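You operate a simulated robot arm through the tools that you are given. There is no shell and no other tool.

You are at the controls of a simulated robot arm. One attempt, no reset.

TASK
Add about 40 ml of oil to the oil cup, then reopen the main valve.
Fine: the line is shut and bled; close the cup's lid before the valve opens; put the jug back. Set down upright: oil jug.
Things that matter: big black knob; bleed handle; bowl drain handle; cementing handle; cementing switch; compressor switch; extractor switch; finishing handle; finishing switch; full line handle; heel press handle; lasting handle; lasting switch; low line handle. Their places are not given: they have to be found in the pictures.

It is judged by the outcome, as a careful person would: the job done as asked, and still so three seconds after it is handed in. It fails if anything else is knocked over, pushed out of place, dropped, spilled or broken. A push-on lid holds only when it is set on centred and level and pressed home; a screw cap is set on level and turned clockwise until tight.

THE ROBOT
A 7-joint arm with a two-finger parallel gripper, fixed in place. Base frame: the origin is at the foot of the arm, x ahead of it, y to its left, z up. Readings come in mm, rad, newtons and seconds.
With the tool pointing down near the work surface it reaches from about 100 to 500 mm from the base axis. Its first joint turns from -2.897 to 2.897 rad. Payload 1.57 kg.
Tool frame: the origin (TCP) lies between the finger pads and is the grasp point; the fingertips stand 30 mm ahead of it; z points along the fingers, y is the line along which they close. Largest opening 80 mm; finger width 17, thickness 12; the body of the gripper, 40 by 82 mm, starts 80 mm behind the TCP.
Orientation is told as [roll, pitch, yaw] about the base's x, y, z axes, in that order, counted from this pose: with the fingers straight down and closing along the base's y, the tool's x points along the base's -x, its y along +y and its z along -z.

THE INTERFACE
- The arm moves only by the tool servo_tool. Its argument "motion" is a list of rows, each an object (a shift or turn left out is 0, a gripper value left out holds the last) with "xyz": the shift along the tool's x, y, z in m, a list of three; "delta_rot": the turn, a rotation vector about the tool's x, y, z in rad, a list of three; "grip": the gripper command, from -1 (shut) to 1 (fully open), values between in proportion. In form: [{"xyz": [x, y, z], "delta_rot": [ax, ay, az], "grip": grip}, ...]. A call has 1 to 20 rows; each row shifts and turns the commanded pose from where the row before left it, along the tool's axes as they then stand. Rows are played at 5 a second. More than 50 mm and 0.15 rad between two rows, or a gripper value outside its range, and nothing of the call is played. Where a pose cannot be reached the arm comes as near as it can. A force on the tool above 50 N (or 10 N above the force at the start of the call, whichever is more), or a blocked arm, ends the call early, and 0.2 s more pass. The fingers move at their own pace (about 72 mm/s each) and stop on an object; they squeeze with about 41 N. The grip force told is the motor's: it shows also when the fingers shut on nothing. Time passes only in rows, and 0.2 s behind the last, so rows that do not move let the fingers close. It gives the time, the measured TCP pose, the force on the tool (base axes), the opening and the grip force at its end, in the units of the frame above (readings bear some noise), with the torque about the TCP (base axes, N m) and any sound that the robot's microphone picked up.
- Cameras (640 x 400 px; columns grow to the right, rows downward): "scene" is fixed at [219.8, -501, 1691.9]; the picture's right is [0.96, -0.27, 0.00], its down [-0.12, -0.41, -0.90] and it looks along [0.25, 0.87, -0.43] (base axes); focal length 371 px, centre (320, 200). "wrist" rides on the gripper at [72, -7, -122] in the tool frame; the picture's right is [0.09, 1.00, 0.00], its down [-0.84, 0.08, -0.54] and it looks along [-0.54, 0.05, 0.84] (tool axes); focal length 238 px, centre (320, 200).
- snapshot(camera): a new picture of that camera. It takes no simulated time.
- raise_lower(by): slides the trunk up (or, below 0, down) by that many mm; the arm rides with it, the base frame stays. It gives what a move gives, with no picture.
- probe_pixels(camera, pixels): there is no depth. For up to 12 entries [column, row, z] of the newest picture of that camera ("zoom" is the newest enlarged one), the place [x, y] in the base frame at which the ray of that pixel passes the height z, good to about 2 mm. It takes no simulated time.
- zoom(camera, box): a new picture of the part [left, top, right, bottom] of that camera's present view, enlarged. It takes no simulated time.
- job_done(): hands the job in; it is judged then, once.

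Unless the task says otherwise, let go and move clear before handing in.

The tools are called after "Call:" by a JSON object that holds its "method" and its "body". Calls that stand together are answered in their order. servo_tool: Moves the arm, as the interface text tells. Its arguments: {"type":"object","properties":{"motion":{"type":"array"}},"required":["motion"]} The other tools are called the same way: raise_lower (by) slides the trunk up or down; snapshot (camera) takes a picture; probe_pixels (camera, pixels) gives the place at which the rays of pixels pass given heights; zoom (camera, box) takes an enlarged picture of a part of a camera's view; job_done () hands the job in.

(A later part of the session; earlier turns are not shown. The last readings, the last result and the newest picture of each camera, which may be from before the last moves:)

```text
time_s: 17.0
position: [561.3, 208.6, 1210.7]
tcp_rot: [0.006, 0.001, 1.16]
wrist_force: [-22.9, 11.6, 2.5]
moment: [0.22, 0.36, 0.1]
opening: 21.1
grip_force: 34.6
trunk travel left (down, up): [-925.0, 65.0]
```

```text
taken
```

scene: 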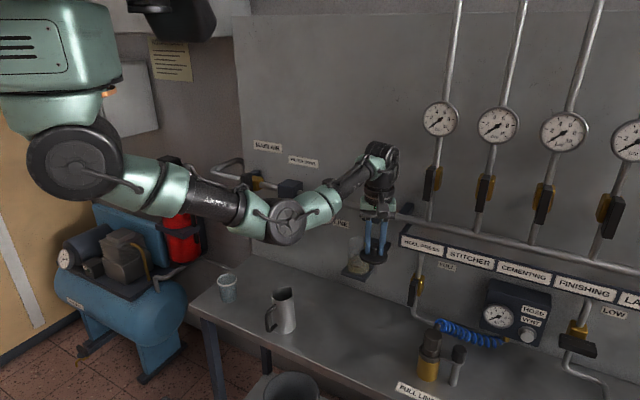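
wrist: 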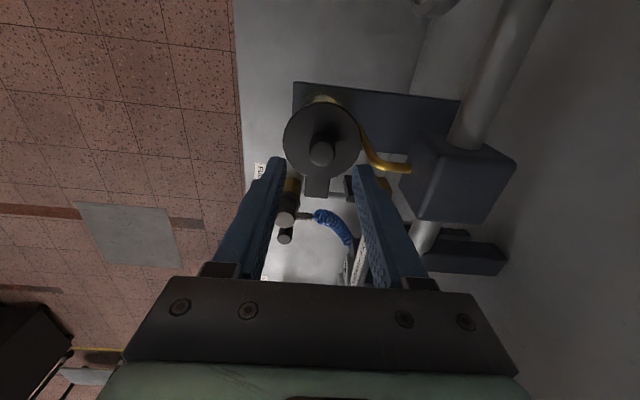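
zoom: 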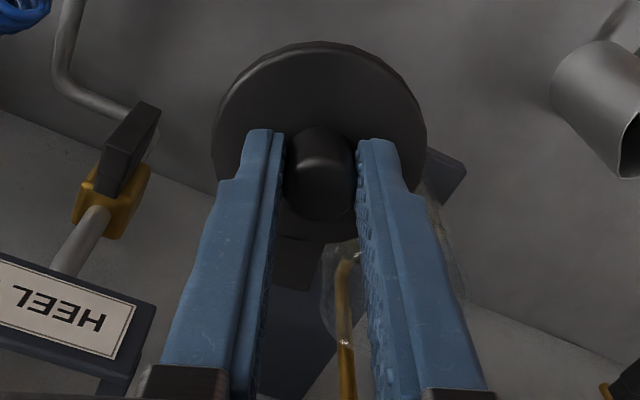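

The lid hit its stop (force about 25 N). I'll relieve the push, open the fingers and rise straight up.

Call:
{"method": "servo_tool", "body": {"motion": [{"xyz": [0, 0.006, 0]}, {"grip": 0.1}, {"grip": 0.1}, {"xyz": [0, 0, -0.03]}, {"xyz": [0, 0, -0.03]}]}}

Call:
{"method": "zoom", "body": {"camera": "wrist", "box": [240, 80, 440, 280]}}

Call:
{"method": "zoom", "body": {"camera": "scene", "box": [320, 200, 420, 290]}}

Call:
{"method": "snapshot", "body": {"camera": "wrist"}}

```text
time_s: 18.2
position: [561.3, 206.9, 1269.9]
tcp_rot: [0.0, 0.0, 1.15]
wrist_force: [-1.2, 0.2, -0.4]
moment: [0.01, -0.03, 0.0]
opening: 44.2
grip_force: 0.1
trunk travel left (down, up): [-925.0, 65.0]
```

```text
2.00 times, centred on (340, 180) of wrist
```

zoom: 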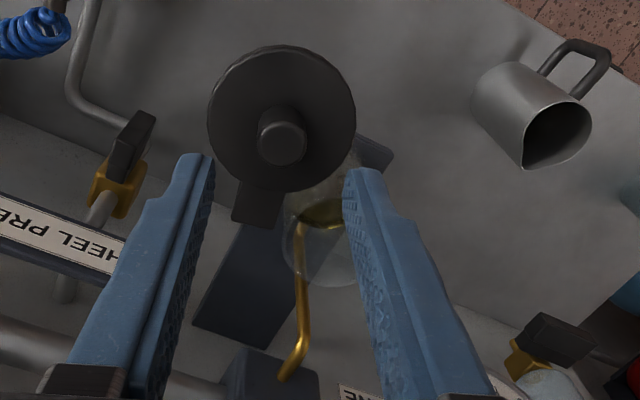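

```text
4.44 times, centred on (370, 245) of scene
```

zoom: 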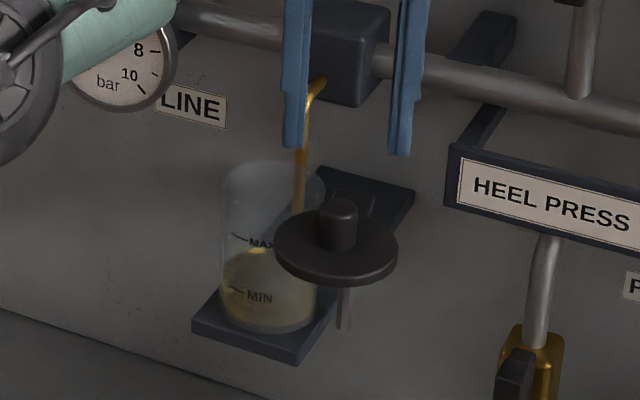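

```text
taken
```

wrist: 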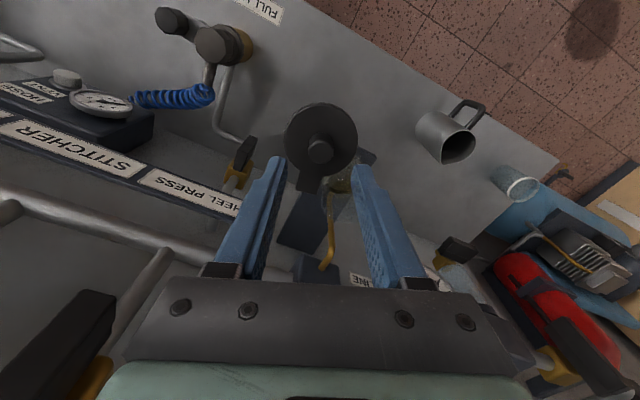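

The cup is now open with the lid swung aside at about (561,207), and the oil surface sits just above MIN. Next I'll measure the jug from both views.

Call:
{"method": "zoom", "body": {"camera": "wrist", "box": [400, 80, 560, 210]}}

Call:
{"method": "probe_pixels", "body": {"camera": "scene", "pixels": [[282.7, 294, 960], [282.7, 294, 980], [282.7, 294, 1000], [290.4, 288, 980], [290.4, 288, 1000], [284.1, 328.4, 860], [284.1, 328.4, 880], [284.1, 328.4, 900], [266.5, 316, 930], [228, 279, 920], [275, 296, 985], [292.5, 292, 985]]}}

```text
3.08 times, centred on (480, 145) of wrist
```

zoom: 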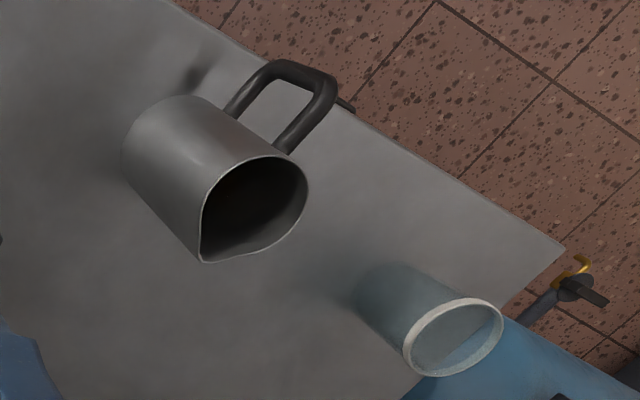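

```text
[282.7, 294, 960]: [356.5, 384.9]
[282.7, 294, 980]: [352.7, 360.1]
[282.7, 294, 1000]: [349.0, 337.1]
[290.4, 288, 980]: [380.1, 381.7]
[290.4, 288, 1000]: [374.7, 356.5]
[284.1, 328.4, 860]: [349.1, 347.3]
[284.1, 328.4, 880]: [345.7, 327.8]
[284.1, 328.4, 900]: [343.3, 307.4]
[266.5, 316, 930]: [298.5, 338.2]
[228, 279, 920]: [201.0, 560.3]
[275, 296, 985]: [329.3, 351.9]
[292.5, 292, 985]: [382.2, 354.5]
```

Call:
{"method": "probe_pixels", "body": {"camera": "wrist", "pixels": [[458.9, 146.6, 960], [458.9, 146.6, 980], [458.9, 146.6, 1000], [442, 164.5, 980], [442, 164.5, 1000], [434, 125, 860], [434, 125, 880], [484.9, 111, 930], [484.9, 111, 960], [475, 138, 985], [444, 152, 985]]}}

```text
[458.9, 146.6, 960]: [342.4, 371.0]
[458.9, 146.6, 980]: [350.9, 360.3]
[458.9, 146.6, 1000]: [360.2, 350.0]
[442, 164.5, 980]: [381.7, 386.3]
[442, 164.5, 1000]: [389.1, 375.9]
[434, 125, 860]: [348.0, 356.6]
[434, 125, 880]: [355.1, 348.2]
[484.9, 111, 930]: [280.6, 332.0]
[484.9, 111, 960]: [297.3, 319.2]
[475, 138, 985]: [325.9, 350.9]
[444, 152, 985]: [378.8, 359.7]
```

The jug axis is at about (349,354), bench z≈857, rim z≈980, spout azimuth ≈39°, with the handle facing the robot. I'll retreat from the lid and set the tool to yaw 0.68, 45° forward-down tilt, so the fingers straddle the handle and grip the body.

Call:
{"method": "servo_tool", "body": {"motion": [{"xyz": [0.006, 0.0358, -0.004]}, {"xyz": [0.006, 0.0358, -0.004]}, {"xyz": [0.006, 0.0358, -0.004]}, {"xyz": [0.006, 0.0358, -0.004]}, {"xyz": [0.006, 0.0358, -0.004]}, {"xyz": [0.006, 0.0358, -0.004]}, {"xyz": [0.006, 0.0358, -0.004]}, {"xyz": [0.006, 0.0358, -0.004]}, {"delta_rot": [0, 0, 0.1175], "grip": 1}, {"delta_rot": [0, 0, 0.1175]}, {"delta_rot": [0, 0, 0.1175]}, {"delta_rot": [0, 0, 0.1175]}, {"delta_rot": [0, -0.131, 0]}, {"delta_rot": [0, -0.131, 0]}, {"delta_rot": [0, -0.131, 0]}, {"delta_rot": [0, -0.131, 0]}, {"delta_rot": [0, -0.131, 0]}, {"delta_rot": [0, -0.131, 0]}]}}

Call:
{"method": "snapshot", "body": {"camera": "scene"}}

Call:
{"method": "snapshot", "body": {"camera": "wrist"}}

```text
time_s: 22.0
position: [282.6, 285.5, 1297.9]
tcp_rot: [0.003, -0.788, 0.681]
wrist_force: [0.0, 0.0, 0.4]
moment: [-0.03, -0.03, -0.02]
opening: 80.0
grip_force: 0.1
out of reach, approached as far as the arm can: row 18
trunk travel left (down, up): [-925.0, 65.0]
```

```text
taken
```

scene: 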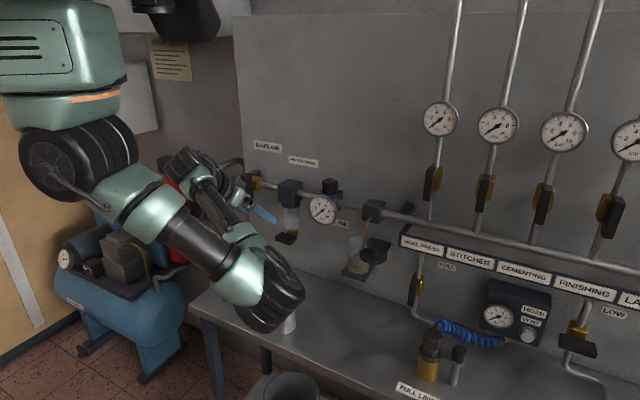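

```text
taken
```

wrist: 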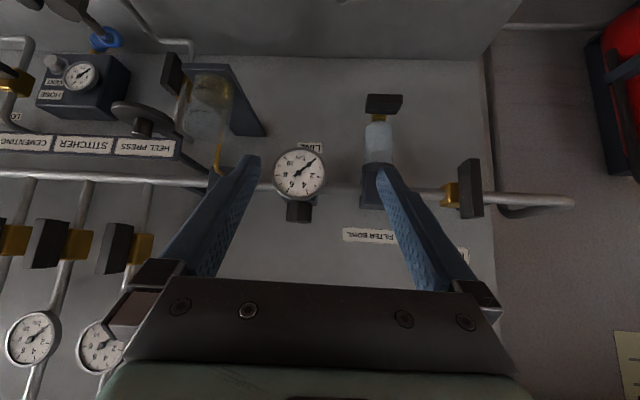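

The view is fine but the arm is tightly folded, with the elbow at scene (270,300) in front of the jug. I'll work out where the elbow is in space before descending.

Call:
{"method": "probe_pixels", "body": {"camera": "scene", "pixels": [[270, 300, 1300], [270, 300, 1200], [270, 300, 1100], [75, 165, 1600], [75, 165, 1550], [75, 165, 1500], [190, 170, 1500], [190, 170, 1450], [190, 170, 1400]]}}

Call:
{"method": "zoom", "body": {"camera": "scene", "box": [20, 60, 340, 340]}}

```text
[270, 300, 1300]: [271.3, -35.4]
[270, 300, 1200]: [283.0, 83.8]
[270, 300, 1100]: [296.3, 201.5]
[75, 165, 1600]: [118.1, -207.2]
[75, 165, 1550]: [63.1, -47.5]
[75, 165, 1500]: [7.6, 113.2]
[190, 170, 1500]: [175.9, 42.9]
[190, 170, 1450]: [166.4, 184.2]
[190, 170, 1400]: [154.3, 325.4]
```

```text
1.43 times, centred on (180, 200) of scene
```

zoom: 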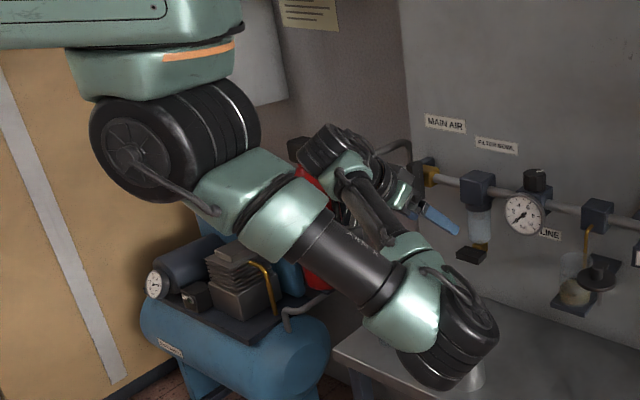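

The elbow sits at about (280,60,1220), and descending unfolds the arm, so it stays clear of the bench. I'll descend toward the pre-grasp point (278,295,1017) in stages.

Call:
{"method": "servo_tool", "body": {"motion": [{"xyz": [0.0246, 0.00125, 0.025]}, {"xyz": [0.0246, 0.00125, 0.025]}, {"xyz": [0.0246, 0.00125, 0.025]}, {"xyz": [0.0246, 0.00125, 0.025]}, {"xyz": [0.0246, 0.00125, 0.025]}]}}

Call:
{"method": "snapshot", "body": {"camera": "scene"}}

Call:
{"method": "snapshot", "body": {"camera": "wrist"}}

```text
time_s: 23.2
position: [281.5, 290.1, 1123.5]
tcp_rot: [0.003, -0.789, 0.68]
wrist_force: [0.2, 0.2, 0.4]
moment: [0.01, 0.01, -0.03]
opening: 80.1
grip_force: 0.1
trunk travel left (down, up): [-925.0, 65.0]
```

```text
taken
```

scene: 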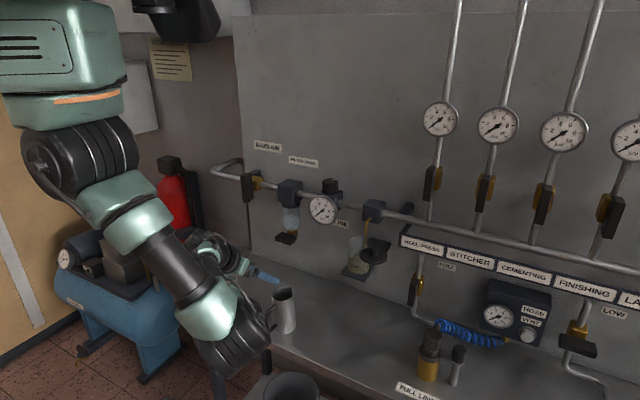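

```text
taken
```

wrist: 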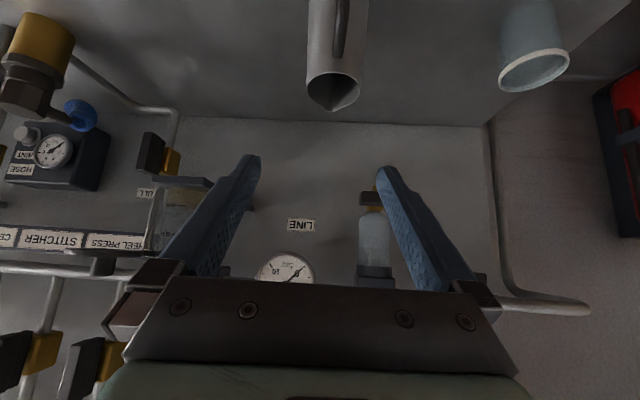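

The jug lines up nicely: handle and spout are in the tool plane (wrist col ~335). I'll check elbow clearance against the bench and probe jug points in this view.

Call:
{"method": "probe_pixels", "body": {"camera": "scene", "pixels": [[235, 345, 1250], [235, 345, 1200], [235, 345, 1150], [235, 345, 1100], [235, 345, 1050], [198, 305, 857], [270, 340, 857], [330, 365, 857]]}}

Call:
{"method": "probe_pixels", "body": {"camera": "wrist", "pixels": [[334, 90, 980], [331, 110, 980], [307, 78, 980], [361, 78, 980], [340, 20, 955], [340, 50, 955]]}}

Call:
{"method": "zoom", "body": {"camera": "wrist", "box": [270, 0, 400, 130]}}

```text
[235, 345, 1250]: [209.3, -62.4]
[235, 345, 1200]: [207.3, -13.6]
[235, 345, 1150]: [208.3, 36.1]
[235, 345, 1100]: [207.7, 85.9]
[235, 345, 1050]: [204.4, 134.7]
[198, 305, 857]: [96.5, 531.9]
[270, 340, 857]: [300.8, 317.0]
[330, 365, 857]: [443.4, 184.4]
```

```text
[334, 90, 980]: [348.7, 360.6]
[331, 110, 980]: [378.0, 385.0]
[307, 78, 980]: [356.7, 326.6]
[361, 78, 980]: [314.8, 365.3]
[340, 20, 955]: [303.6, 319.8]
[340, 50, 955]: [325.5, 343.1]
```

```text
3.08 times, centred on (335, 65) of wrist
```

zoom: 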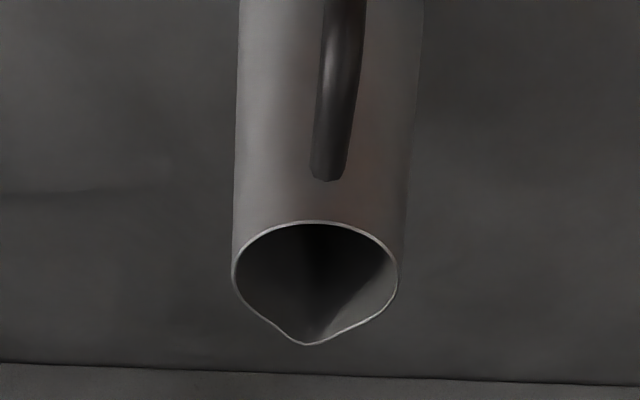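

The elbow is at about (208,60,1130), in front of the bench and clear. The jug axis refines to (350,357), so I'll continue to the pre-grasp point with an 8.8 mm lateral correction.

Call:
{"method": "servo_tool", "body": {"motion": [{"xyz": [0.0245, 0.0029, 0.0258]}, {"xyz": [0.0245, 0.0029, 0.0258]}, {"xyz": [0.0245, 0.0029, 0.0258]}]}}

Call:
{"method": "snapshot", "body": {"camera": "scene"}}

Call:
{"method": "snapshot", "body": {"camera": "wrist"}}

Call:
{"method": "zoom", "body": {"camera": "scene", "box": [200, 250, 360, 370]}}

```text
time_s: 24.0
position: [278.2, 300.2, 1016.4]
tcp_rot: [0.002, -0.787, 0.68]
wrist_force: [-0.5, -0.6, 0.1]
moment: [-0.01, -0.01, 0.03]
opening: 79.8
grip_force: 0.0
trunk travel left (down, up): [-925.0, 65.0]
```

```text
taken
```

scene: 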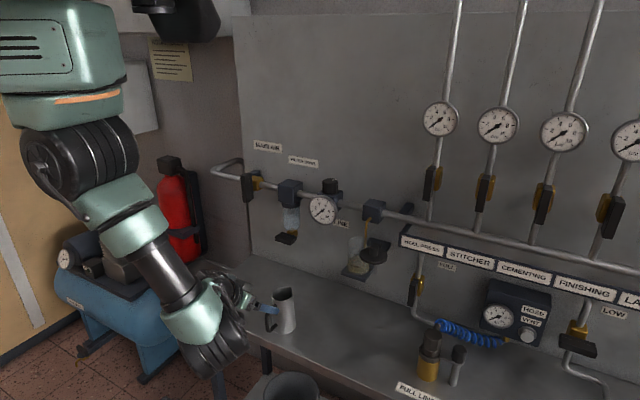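

```text
taken
```

wrist: 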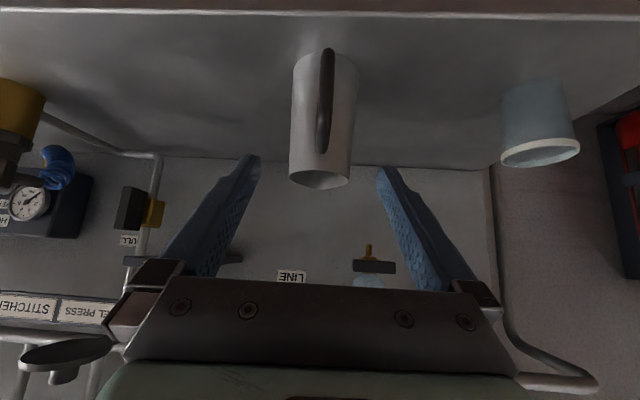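

```text
3.33 times, centred on (280, 310) of scene
```

zoom: 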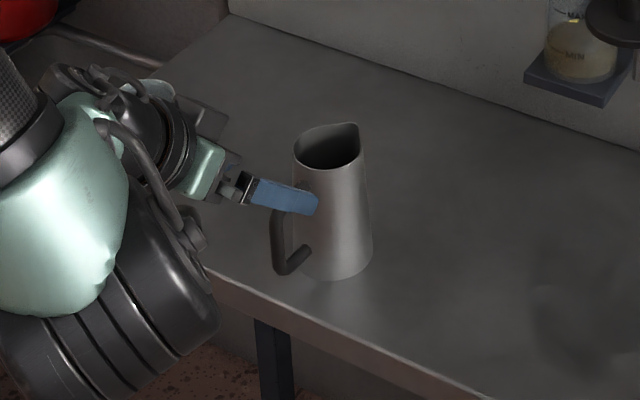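

The jug sits between the fingers with the handle centred (wrist col ~325). I'll zoom to measure its width at the grip height before advancing.

Call:
{"method": "zoom", "body": {"camera": "wrist", "box": [230, 30, 410, 210]}}

```text
2.22 times, centred on (320, 120) of wrist
```

zoom: 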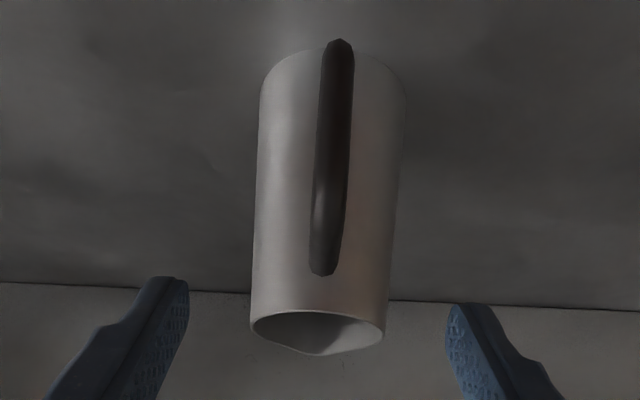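

Jug width is about 66 mm at grip height (rim 61, base 73), offset 2.5 mm in tool +y. I'll correct and advance 90 mm, then check.

Call:
{"method": "servo_tool", "body": {"motion": [{"xyz": [0, 0.0025, 0.02]}, {"xyz": [0, 0, 0.025]}, {"xyz": [0, 0, 0.025]}, {"xyz": [0, 0, 0.02]}, {"xyz": [0, 0, 0]}]}}

Call:
{"method": "snapshot", "body": {"camera": "wrist"}}

Call:
{"method": "zoom", "body": {"camera": "scene", "box": [200, 250, 360, 370]}}

```text
time_s: 25.2
position: [327.3, 340.3, 951.4]
tcp_rot: [0.001, -0.787, 0.68]
wrist_force: [-0.3, 0.2, 0.0]
moment: [0.02, 0.04, -0.02]
opening: 80.0
grip_force: 0.1
trunk travel left (down, up): [-925.0, 65.0]
```

```text
taken
```

wrist: 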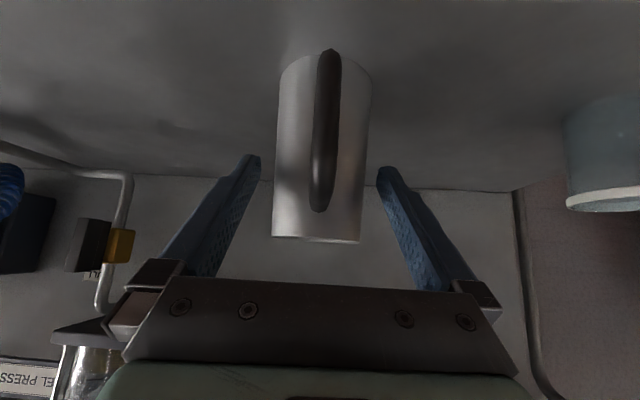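

```text
3.33 times, centred on (280, 310) of scene
```

zoom: 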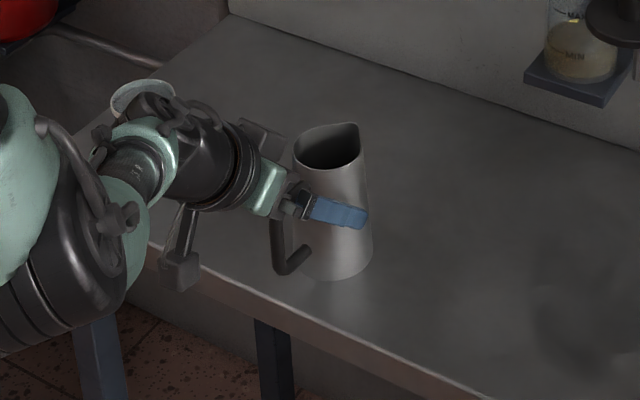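

Jug remains centred between the fingers with no contact. I'll advance the last 38 mm.

Call:
{"method": "servo_tool", "body": {"motion": [{"xyz": [0, 0, 0.02]}, {"xyz": [0, 0, 0.018]}, {"xyz": [0, 0, 0]}]}}

Call:
{"method": "snapshot", "body": {"camera": "wrist"}}

Call:
{"method": "zoom", "body": {"camera": "scene", "box": [200, 250, 360, 370]}}

```text
time_s: 26.0
position: [346.5, 359.4, 925.3]
tcp_rot: [0.002, -0.785, 0.679]
wrist_force: [-0.9, -0.3, 0.9]
moment: [0.0, 0.0, 0.03]
opening: 80.0
grip_force: 0.0
trunk travel left (down, up): [-925.0, 65.0]
```

```text
taken
```

wrist: 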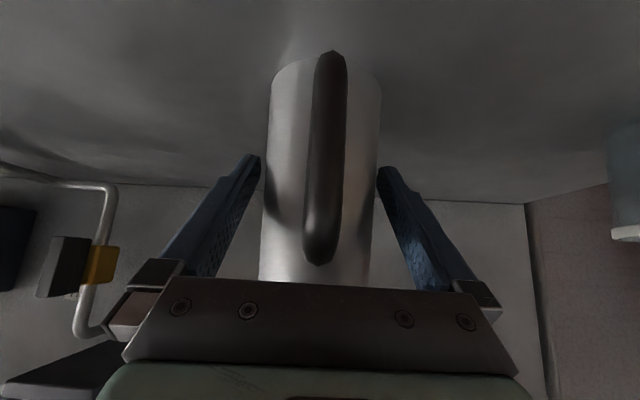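

```text
3.33 times, centred on (280, 310) of scene
```

zoom: 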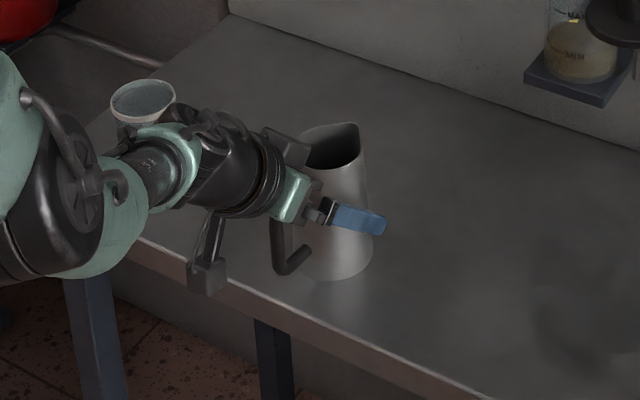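

The fingers straddle the jug body with the handle in the gap. I'll close on it.

Call:
{"method": "servo_tool", "body": {"motion": [{"grip": 0.75}, {"grip": 0.65}, {"grip": 0.6}, {"grip": 0.2}, {"grip": -1}, {"grip": -1}]}}

Call:
{"method": "snapshot", "body": {"camera": "wrist"}}

Call:
{"method": "zoom", "body": {"camera": "scene", "box": [200, 250, 360, 370]}}

```text
time_s: 27.4
position: [347.4, 358.9, 925.5]
tcp_rot: [-0.001, -0.788, 0.679]
wrist_force: [-0.8, 1.1, 0.2]
moment: [0.06, 0.03, 0.01]
opening: 66.2
grip_force: 41.4
trunk travel left (down, up): [-925.0, 65.0]
```

```text
taken
```

wrist: 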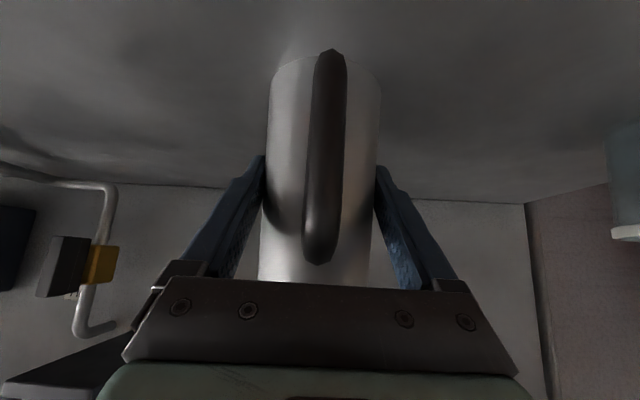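

```text
3.33 times, centred on (280, 310) of scene
```

zoom: 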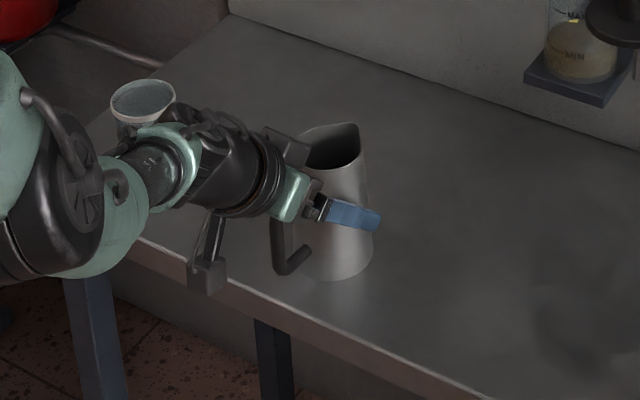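

Gripped at 66.2 mm with 41 N. I'll lift 30 mm straight up slowly and check the weight and whether the jug stays upright.

Call:
{"method": "servo_tool", "body": {"motion": [{"xyz": [-0.0071, 0, -0.00705]}, {"xyz": [-0.0071, 0, -0.00705]}, {"xyz": [-0.0071, 0, -0.00705]}, {"xyz": [0, 0, 0]}, {"xyz": [0, 0, 0]}]}}

Call:
{"method": "snapshot", "body": {"camera": "wrist"}}

Call:
{"method": "zoom", "body": {"camera": "scene", "box": [200, 250, 360, 370]}}

```text
time_s: 28.6
position: [346.5, 359.6, 954.0]
tcp_rot: [0.0, -0.787, 0.682]
wrist_force: [-0.5, -0.1, -2.3]
moment: [0.0, 0.0, 0.01]
opening: 66.0
grip_force: 40.9
trunk travel left (down, up): [-925.0, 65.0]
```

```text
taken
```

wrist: 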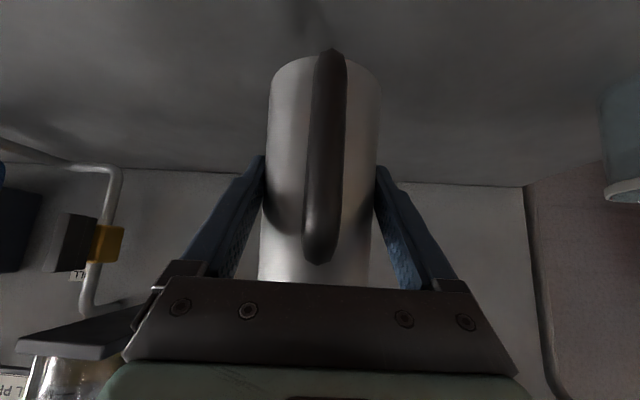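

```text
3.33 times, centred on (280, 310) of scene
```

zoom: 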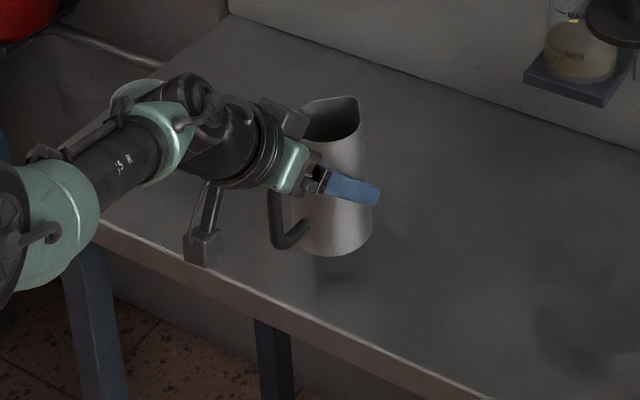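

The jug hangs upright, weighing about 2.3 N, with negligible moment. I'll raise it smoothly to about z 1130 before turning toward the cup.

Call:
{"method": "servo_tool", "body": {"motion": [{"xyz": [-0.0078, 0, -0.0078]}, {"xyz": [-0.0155, 0, -0.0155]}, {"xyz": [-0.0155, 0, -0.0155]}, {"xyz": [-0.0155, 0, -0.0155]}, {"xyz": [-0.0155, 0, -0.0155]}, {"xyz": [-0.0155, 0, -0.0155]}, {"xyz": [-0.0155, 0, -0.0155]}, {"xyz": [-0.0155, 0, -0.0155]}, {"xyz": [-0.0078, 0, -0.0078]}, {"xyz": [0, 0, 0]}]}}

Call:
{"method": "snapshot", "body": {"camera": "scene"}}

Call:
{"method": "snapshot", "body": {"camera": "wrist"}}

```text
time_s: 30.8
position: [345.6, 359.2, 1130.5]
tcp_rot: [0.0, -0.784, 0.682]
wrist_force: [-0.6, -0.8, -2.3]
moment: [0.02, -0.01, 0.01]
opening: 65.9
grip_force: 40.9
trunk travel left (down, up): [-925.0, 65.0]
```

```text
taken
```

scene: 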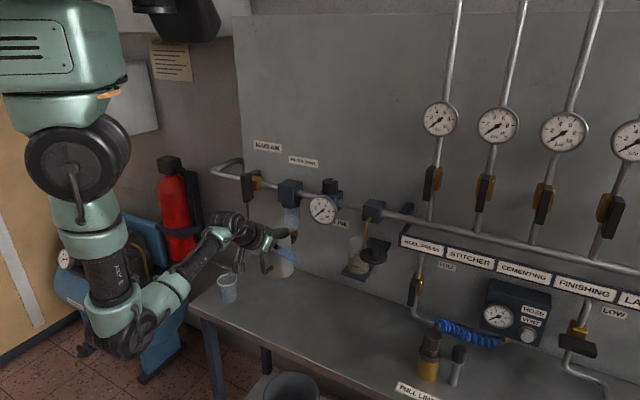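

```text
taken
```

wrist: 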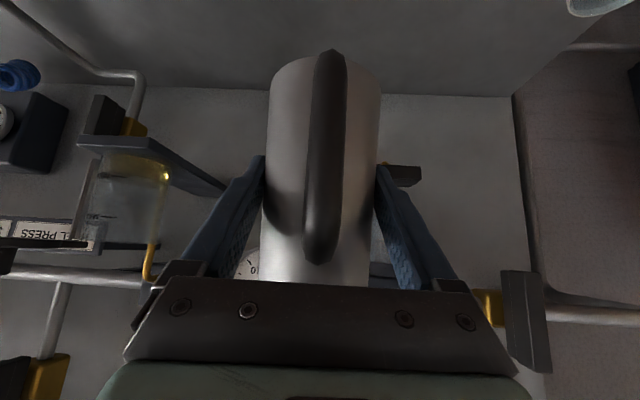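

The arm re-postured with its elbow low but clear of everything, and the jug is level. I'll turn to pour azimuth 0.39 rad and move to stand 110 mm short of the cup at z≈1260.

Call:
{"method": "servo_tool", "body": {"motion": [{"delta_rot": [0.068, 0, 0.068]}, {"delta_rot": [0.068, 0, 0.068]}, {"delta_rot": [0.068, 0, 0.068]}, {"xyz": [-0.0065, -0.0072, -0.0027]}, {"xyz": [-0.01295, -0.01444, -0.00537]}, {"xyz": [-0.01295, -0.01444, -0.00537]}, {"xyz": [-0.01295, -0.01444, -0.00537]}, {"xyz": [-0.01295, -0.01444, -0.00537]}, {"xyz": [-0.01295, -0.01444, -0.00537]}, {"xyz": [-0.01295, -0.01444, -0.00537]}, {"xyz": [-0.01295, -0.01444, -0.00537]}, {"xyz": [-0.01295, -0.01444, -0.00537]}, {"xyz": [-0.01295, -0.01444, -0.00537]}, {"xyz": [-0.0065, -0.0072, -0.0027]}, {"xyz": [0, 0, 0]}]}}

Call:
{"method": "snapshot", "body": {"camera": "scene"}}

Call:
{"method": "snapshot", "body": {"camera": "wrist"}}

Call:
{"method": "zoom", "body": {"camera": "scene", "box": [330, 225, 380, 285]}}

```text
time_s: 34.0
position: [451.8, 245.4, 1260.4]
tcp_rot: [0.0, -0.785, 0.391]
wrist_force: [0.1, 0.4, -2.6]
moment: [0.01, 0.0, 0.01]
opening: 65.8
grip_force: 40.5
trunk travel left (down, up): [-925.0, 65.0]
```

```text
taken
```

scene: 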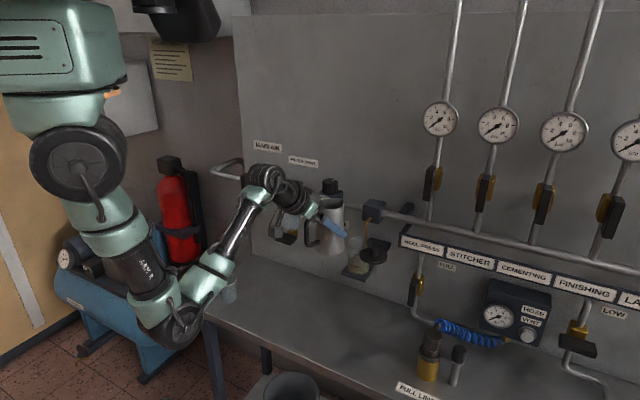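

```text
taken
```

wrist: 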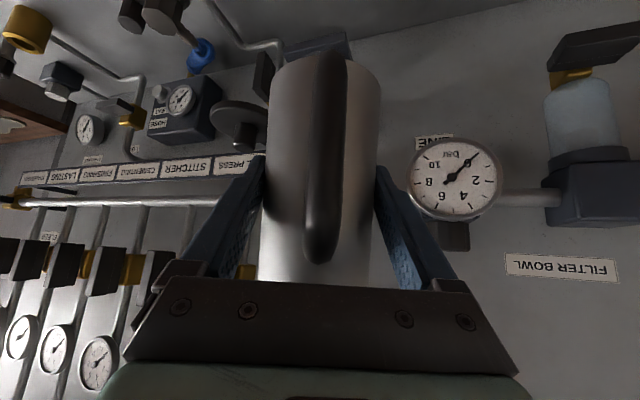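

```text
6.67 times, centred on (355, 255) of scene
```

zoom: 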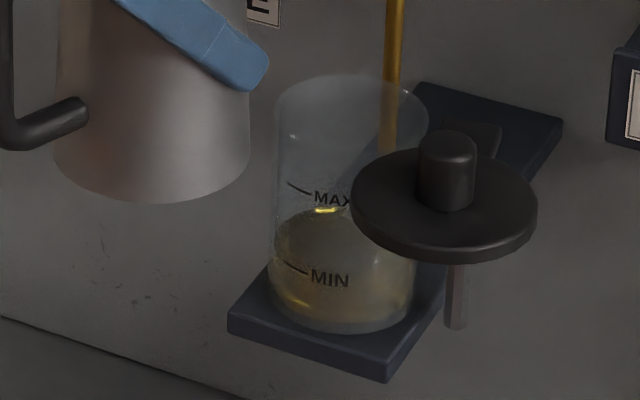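

The jug is level beside the cup and the scene camera sees the cup well: oil surface back edge at zoom row ~207. I'll probe the cup rim centre and take a look at the BLEED valve visible at wrist (30,200).

Call:
{"method": "zoom", "body": {"camera": "wrist", "box": [0, 160, 100, 250]}}

Call:
{"method": "probe_pixels", "body": {"camera": "scene", "pixels": [[359.6, 240.8, 1160], [359.6, 240.8, 1165], [359.6, 240.8, 1170], [348.2, 241, 1168], [371.2, 240.5, 1168], [366.3, 231, 1200], [365.2, 247.5, 1150]]}}

```text
4.44 times, centred on (50, 205) of wrist
```

zoom: 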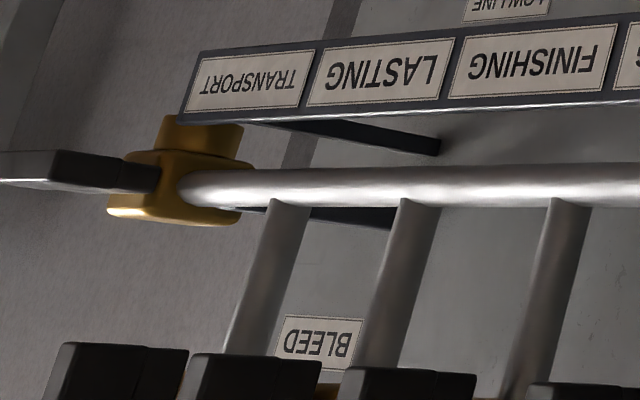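

```text
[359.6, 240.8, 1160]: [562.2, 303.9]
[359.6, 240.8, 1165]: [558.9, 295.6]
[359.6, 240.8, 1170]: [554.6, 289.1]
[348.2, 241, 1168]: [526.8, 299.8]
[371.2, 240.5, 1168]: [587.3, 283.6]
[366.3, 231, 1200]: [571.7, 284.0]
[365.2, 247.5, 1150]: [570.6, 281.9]
```

The bleed handle lies across its outlet (closed-looking) and is out of reach, so I leave it. Cup rim centre is about (554,289,1169). I'll tilt the jug 50° here, well below pouring angle, to check the wrist range.

Call:
{"method": "servo_tool", "body": {"motion": [{"xyz": [0, 0.0016, 0], "delta_rot": [0, 0.125, 0]}, {"delta_rot": [0, 0.125, 0]}, {"delta_rot": [0, 0.125, 0]}, {"delta_rot": [0, 0.125, 0]}, {"delta_rot": [0, 0.125, 0]}, {"delta_rot": [0, 0.125, 0]}, {"delta_rot": [0, 0.125, 0]}, {"xyz": [0, 0, 0]}]}}

Call:
{"method": "snapshot", "body": {"camera": "scene"}}

Call:
{"method": "zoom", "body": {"camera": "scene", "box": [300, 190, 400, 290]}}

Call:
{"method": "snapshot", "body": {"camera": "wrist"}}

```text
time_s: 35.8
position: [449.2, 247.0, 1260.8]
tcp_rot: [0.0, 0.088, 0.392]
wrist_force: [0.3, 0.2, -2.5]
moment: [0.02, -0.07, -0.03]
opening: 66.1
grip_force: 40.9
trunk travel left (down, up): [-925.0, 65.0]
```

```text
taken
```

scene: 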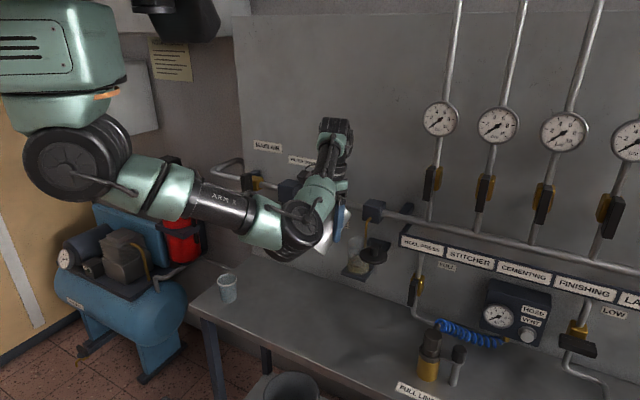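

```text
4.00 times, centred on (350, 240) of scene
```

zoom: 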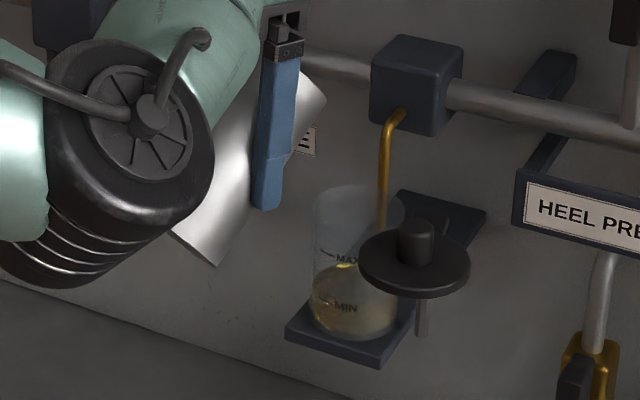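

```text
taken
```

wrist: 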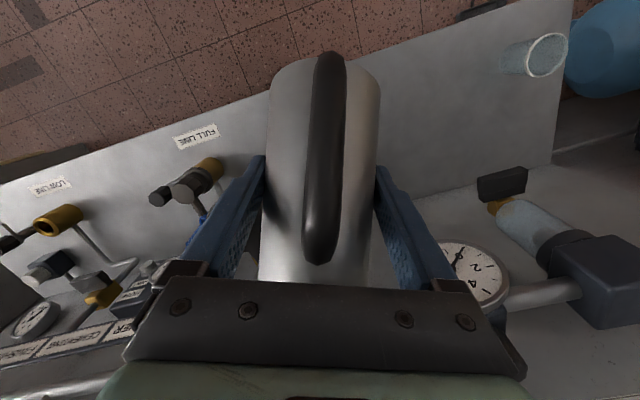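

The tilt is reachable and the spout tip is at scene zoom (322,100). I'll check its position against my model before moving it over the cup.

Call:
{"method": "probe_pixels", "body": {"camera": "scene", "pixels": [[350.9, 215, 1260], [350.9, 215, 1266], [350.9, 215, 1272]]}}

Call:
{"method": "servo_tool", "body": {"motion": [{"xyz": [-0.0132, -0.0003, 0.0166]}, {"xyz": [-0.0132, -0.0003, 0.0166]}, {"xyz": [-0.0132, -0.0003, 0.0166]}, {"xyz": [0, 0, 0]}]}}

Call:
{"method": "zoom", "body": {"camera": "scene", "box": [310, 190, 400, 290]}}

Call:
{"method": "snapshot", "body": {"camera": "wrist"}}

```text
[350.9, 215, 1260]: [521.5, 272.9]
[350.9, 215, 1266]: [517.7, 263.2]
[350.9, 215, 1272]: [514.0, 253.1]
```

```text
time_s: 36.8
position: [482.3, 261.8, 1206.7]
tcp_rot: [-0.001, 0.09, 0.394]
wrist_force: [-0.6, 0.1, -2.6]
moment: [0.02, -0.07, 0.0]
opening: 65.9
grip_force: 41.1
trunk travel left (down, up): [-925.0, 65.0]
```

```text
4.00 times, centred on (355, 240) of scene
```

zoom: 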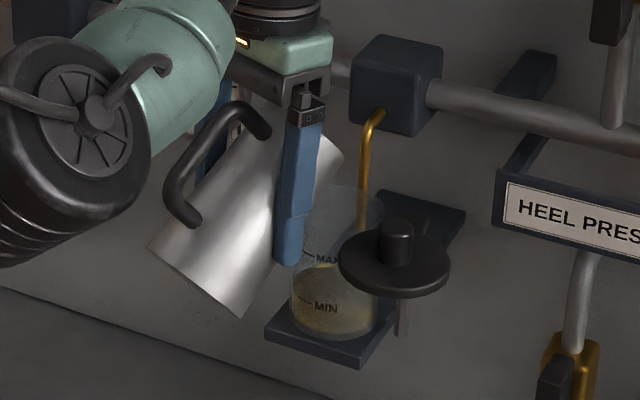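

```text
taken
```

wrist: 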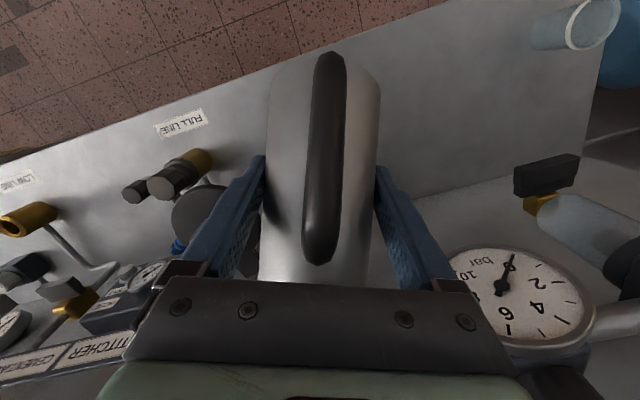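

Now the spout tip shows at zoom (343,155). I'll probe it to confirm it sits over the cup.

Call:
{"method": "probe_pixels", "body": {"camera": "scene", "pixels": [[360.75, 228.75, 1204], [360.75, 228.75, 1208], [360.75, 228.75, 1212]]}}

Call:
{"method": "zoom", "body": {"camera": "scene", "box": [340, 215, 380, 255]}}

```text
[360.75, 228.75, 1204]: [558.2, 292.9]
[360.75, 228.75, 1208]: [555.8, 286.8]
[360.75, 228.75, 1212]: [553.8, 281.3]
```

```text
10.00 times, centred on (360, 235) of scene
```

zoom: 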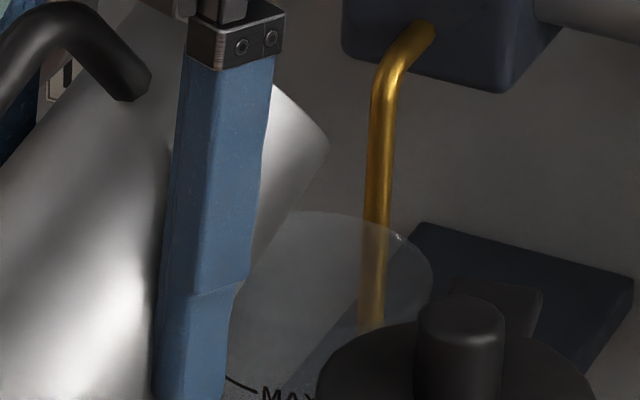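

The tip is at about (556,288,1206), so it protrudes ~50 mm ahead of the jug axis. I'll pull it back 9 mm and up 6 mm, then tilt about the fixed tip to 55°.

Call:
{"method": "servo_tool", "body": {"motion": [{"xyz": [0.0095, -0.002, -0.0052]}, {"xyz": [0.00018, 0, -0.0032], "delta_rot": [0, 0.0428, 0]}, {"xyz": [0.00018, 0, -0.0032], "delta_rot": [0, 0.0428, 0]}, {"xyz": [0, 0, 0]}]}}

Call:
{"method": "zoom", "body": {"camera": "scene", "box": [325, 200, 385, 290]}}

```text
time_s: 37.8
position: [475.6, 254.8, 1220.4]
tcp_rot: [0.002, 0.176, 0.391]
wrist_force: [-0.4, 0.3, -2.2]
moment: [0.03, -0.03, 0.01]
opening: 65.7
grip_force: 41.3
trunk travel left (down, up): [-925.0, 65.0]
```

```text
4.44 times, centred on (355, 245) of scene
```

zoom: 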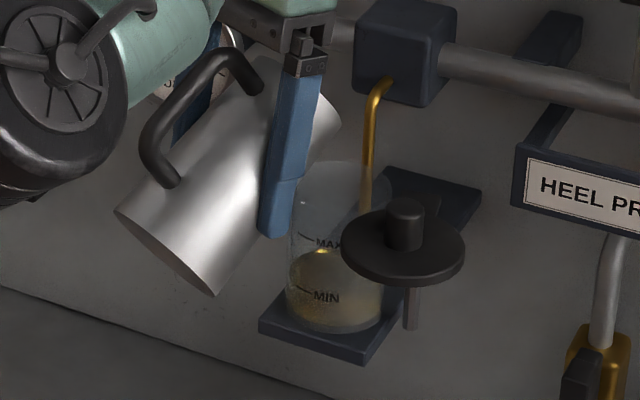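

No flow yet; the tip at zoom (340,125) is above the cup's mouth. I'll tilt to 60° about the tip.

Call:
{"method": "servo_tool", "body": {"motion": [{"xyz": [0.00018, 0.0005, -0.0033], "delta_rot": [0, 0.0436, 0]}, {"xyz": [0.00018, 0.0005, -0.0033], "delta_rot": [0, 0.0436, 0]}, {"xyz": [0, 0, 0]}, {"xyz": [0, 0, 0]}]}}

Call:
{"method": "zoom", "body": {"camera": "scene", "box": [330, 215, 380, 285]}}

```text
time_s: 38.8
position: [476.2, 255.9, 1227.5]
tcp_rot: [0.0, 0.262, 0.391]
wrist_force: [0.7, -0.3, -2.2]
moment: [-0.02, -0.02, -0.03]
opening: 65.9
grip_force: 40.9
trunk travel left (down, up): [-925.0, 65.0]
```

```text
5.71 times, centred on (355, 250) of scene
```

zoom: 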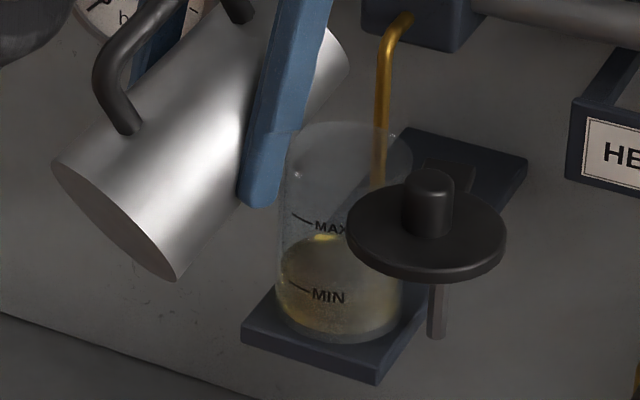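

Still no flow at 60°. I'll go up in 2.5° steps, checking level each time.

Call:
{"method": "servo_tool", "body": {"motion": [{"xyz": [0.00018, 0, -0.0033], "delta_rot": [0, 0.0436, 0]}, {"xyz": [0, 0, 0]}, {"xyz": [0, 0, 0]}]}}

Call:
{"method": "zoom", "body": {"camera": "scene", "box": [330, 215, 380, 285]}}

```text
time_s: 39.6
position: [477.7, 256.6, 1229.9]
tcp_rot: [0.0, 0.305, 0.394]
wrist_force: [0.0, -0.5, -2.3]
moment: [0.05, -0.04, 0.03]
opening: 65.9
grip_force: 41.0
trunk travel left (down, up): [-925.0, 65.0]
```

```text
5.71 times, centred on (355, 250) of scene
```

zoom: 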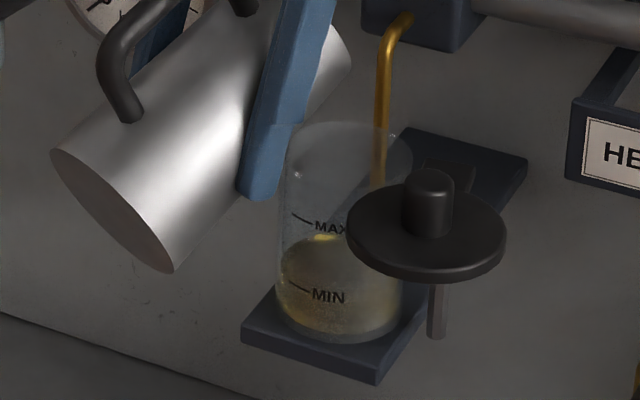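

No flow at 62.5°; next step to 65°.

Call:
{"method": "servo_tool", "body": {"motion": [{"xyz": [0.00018, 0, -0.0033], "delta_rot": [0, 0.0436, 0]}, {"xyz": [0, 0, 0]}, {"xyz": [0, 0, 0]}]}}

Call:
{"method": "zoom", "body": {"camera": "scene", "box": [330, 215, 380, 285]}}

```text
time_s: 40.4
position: [477.1, 257.6, 1233.0]
tcp_rot: [0.0, 0.348, 0.392]
wrist_force: [-0.4, -0.2, -2.7]
moment: [0.04, -0.02, 0.0]
opening: 65.7
grip_force: 41.4
trunk travel left (down, up): [-925.0, 65.0]
```

```text
5.71 times, centred on (355, 250) of scene
```

zoom: 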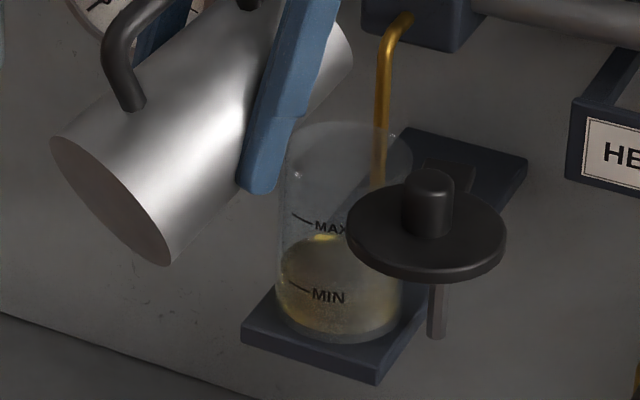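

Call:
{"method": "probe_pixels", "body": {"camera": "scene", "pixels": [[360.5, 226, 1206], [360.5, 226, 1211], [360.5, 226, 1216]]}}

Call:
{"method": "servo_tool", "body": {"motion": [{"xyz": [0.00018, 0, -0.0033], "delta_rot": [0, 0.0436, 0]}, {"xyz": [0, 0, 0]}, {"xyz": [0, 0, 0]}]}}

Call:
{"method": "zoom", "body": {"camera": "scene", "box": [330, 215, 380, 285]}}

```text
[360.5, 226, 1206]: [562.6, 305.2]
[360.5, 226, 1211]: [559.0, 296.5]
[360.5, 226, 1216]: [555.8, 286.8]
```

```text
time_s: 41.2
position: [479.0, 256.7, 1235.2]
tcp_rot: [0.001, 0.393, 0.393]
wrist_force: [-0.8, 0.3, -2.5]
moment: [0.03, -0.03, 0.01]
opening: 66.0
grip_force: 40.9
trunk travel left (down, up): [-925.0, 65.0]
```

```text
5.71 times, centred on (355, 250) of scene
```

zoom: 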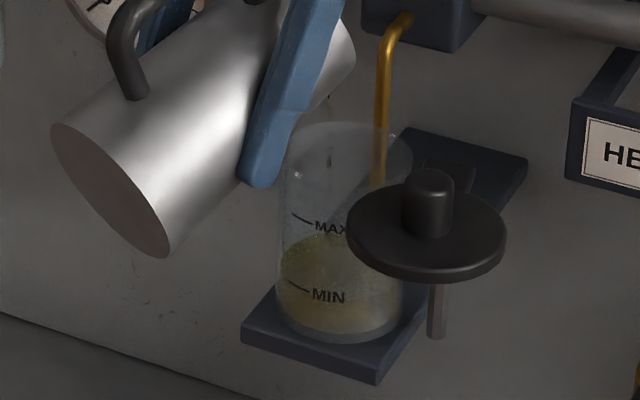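

A thin stream is now visible at zoom (330,158), falling inside the cup. I'll wait and watch the level.

Call:
{"method": "servo_tool", "body": {"motion": [{"xyz": [0, 0, 0]}, {"xyz": [0, 0, 0]}, {"xyz": [0, 0, 0]}]}}

Call:
{"method": "zoom", "body": {"camera": "scene", "box": [330, 215, 380, 285]}}

Call:
{"method": "zoom", "body": {"camera": "scene", "box": [345, 230, 375, 280]}}

```text
time_s: 42.0
position: [478.3, 255.5, 1236.5]
tcp_rot: [-0.001, 0.393, 0.393]
wrist_force: [-0.2, 0.3, -3.2]
moment: [0.0, -0.03, 0.0]
opening: 66.0
grip_force: 40.7
trunk travel left (down, up): [-925.0, 65.0]
```

```text
5.71 times, centred on (355, 250) of scene
```

zoom: 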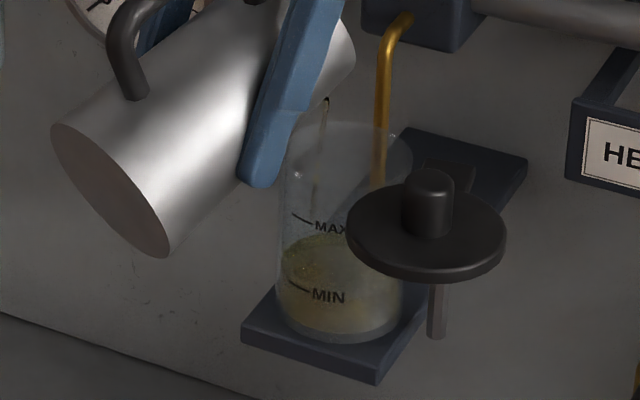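

```text
8.00 times, centred on (360, 255) of scene
```

zoom: 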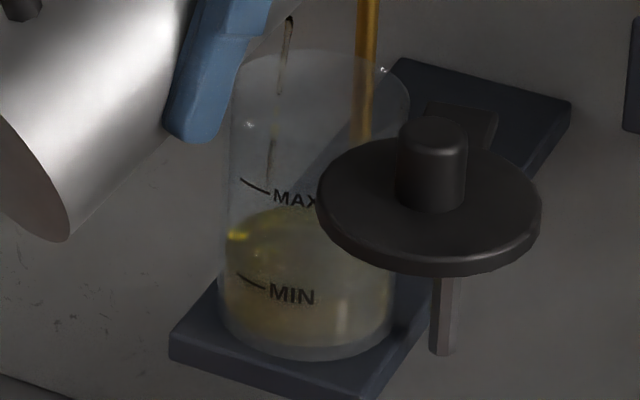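

The stream enters the cup but lands left of centre (8x zoom (268,180)), so I'll shift the tip forward 7 mm and keep pouring at this tilt.

Call:
{"method": "servo_tool", "body": {"motion": [{"xyz": [-0.0033, 0, -0.0013]}, {"xyz": [-0.0032, 0, -0.0014]}, {"xyz": [0, 0, 0]}, {"xyz": [0, 0, 0]}, {"xyz": [0, 0, 0]}]}}

Call:
{"method": "zoom", "body": {"camera": "scene", "box": [345, 230, 375, 280]}}

```text
time_s: 43.2
position: [486.2, 260.0, 1236.5]
tcp_rot: [-0.001, 0.393, 0.391]
wrist_force: [0.1, 0.5, -3.0]
moment: [0.02, -0.02, 0.01]
opening: 65.7
grip_force: 40.4
trunk travel left (down, up): [-925.0, 65.0]
```

```text
8.00 times, centred on (360, 255) of scene
```

zoom: 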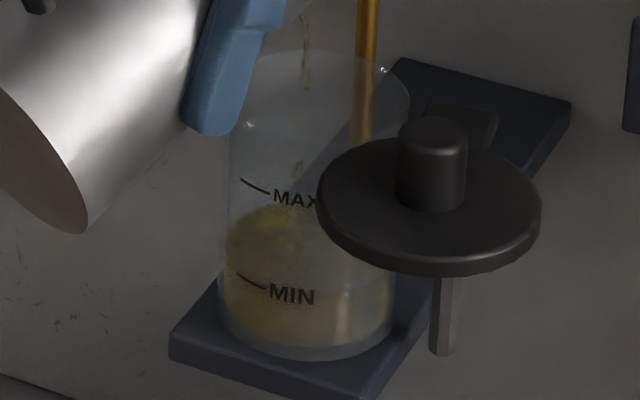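

The stream is now centred (zoom (300,100)). The level has barely risen; target is about 38 zoom-px rise (back edge from ~208 to ~170). I'll wait, then continue.

Call:
{"method": "servo_tool", "body": {"motion": [{"xyz": [0, 0, 0]}, {"xyz": [0, 0, 0]}, {"xyz": [0, 0, 0]}, {"xyz": [0, 0, 0]}, {"xyz": [0, 0, 0]}]}}

Call:
{"method": "zoom", "body": {"camera": "scene", "box": [345, 230, 375, 280]}}

```text
time_s: 44.4
position: [484.6, 259.5, 1235.6]
tcp_rot: [0.002, 0.392, 0.39]
wrist_force: [1.1, -0.3, -1.9]
moment: [0.02, -0.04, -0.02]
opening: 66.1
grip_force: 41.0
trunk travel left (down, up): [-925.0, 65.0]
```

```text
8.00 times, centred on (360, 255) of scene
```

zoom: 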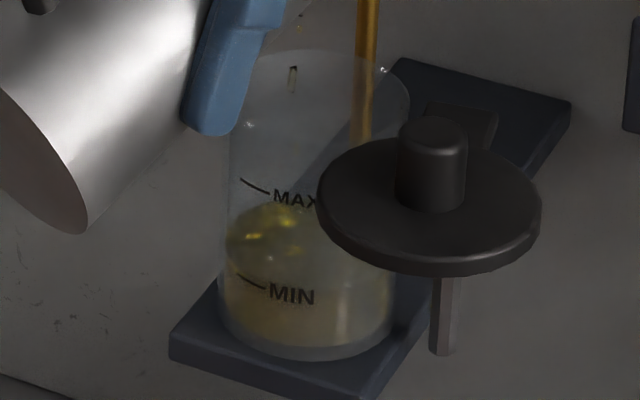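

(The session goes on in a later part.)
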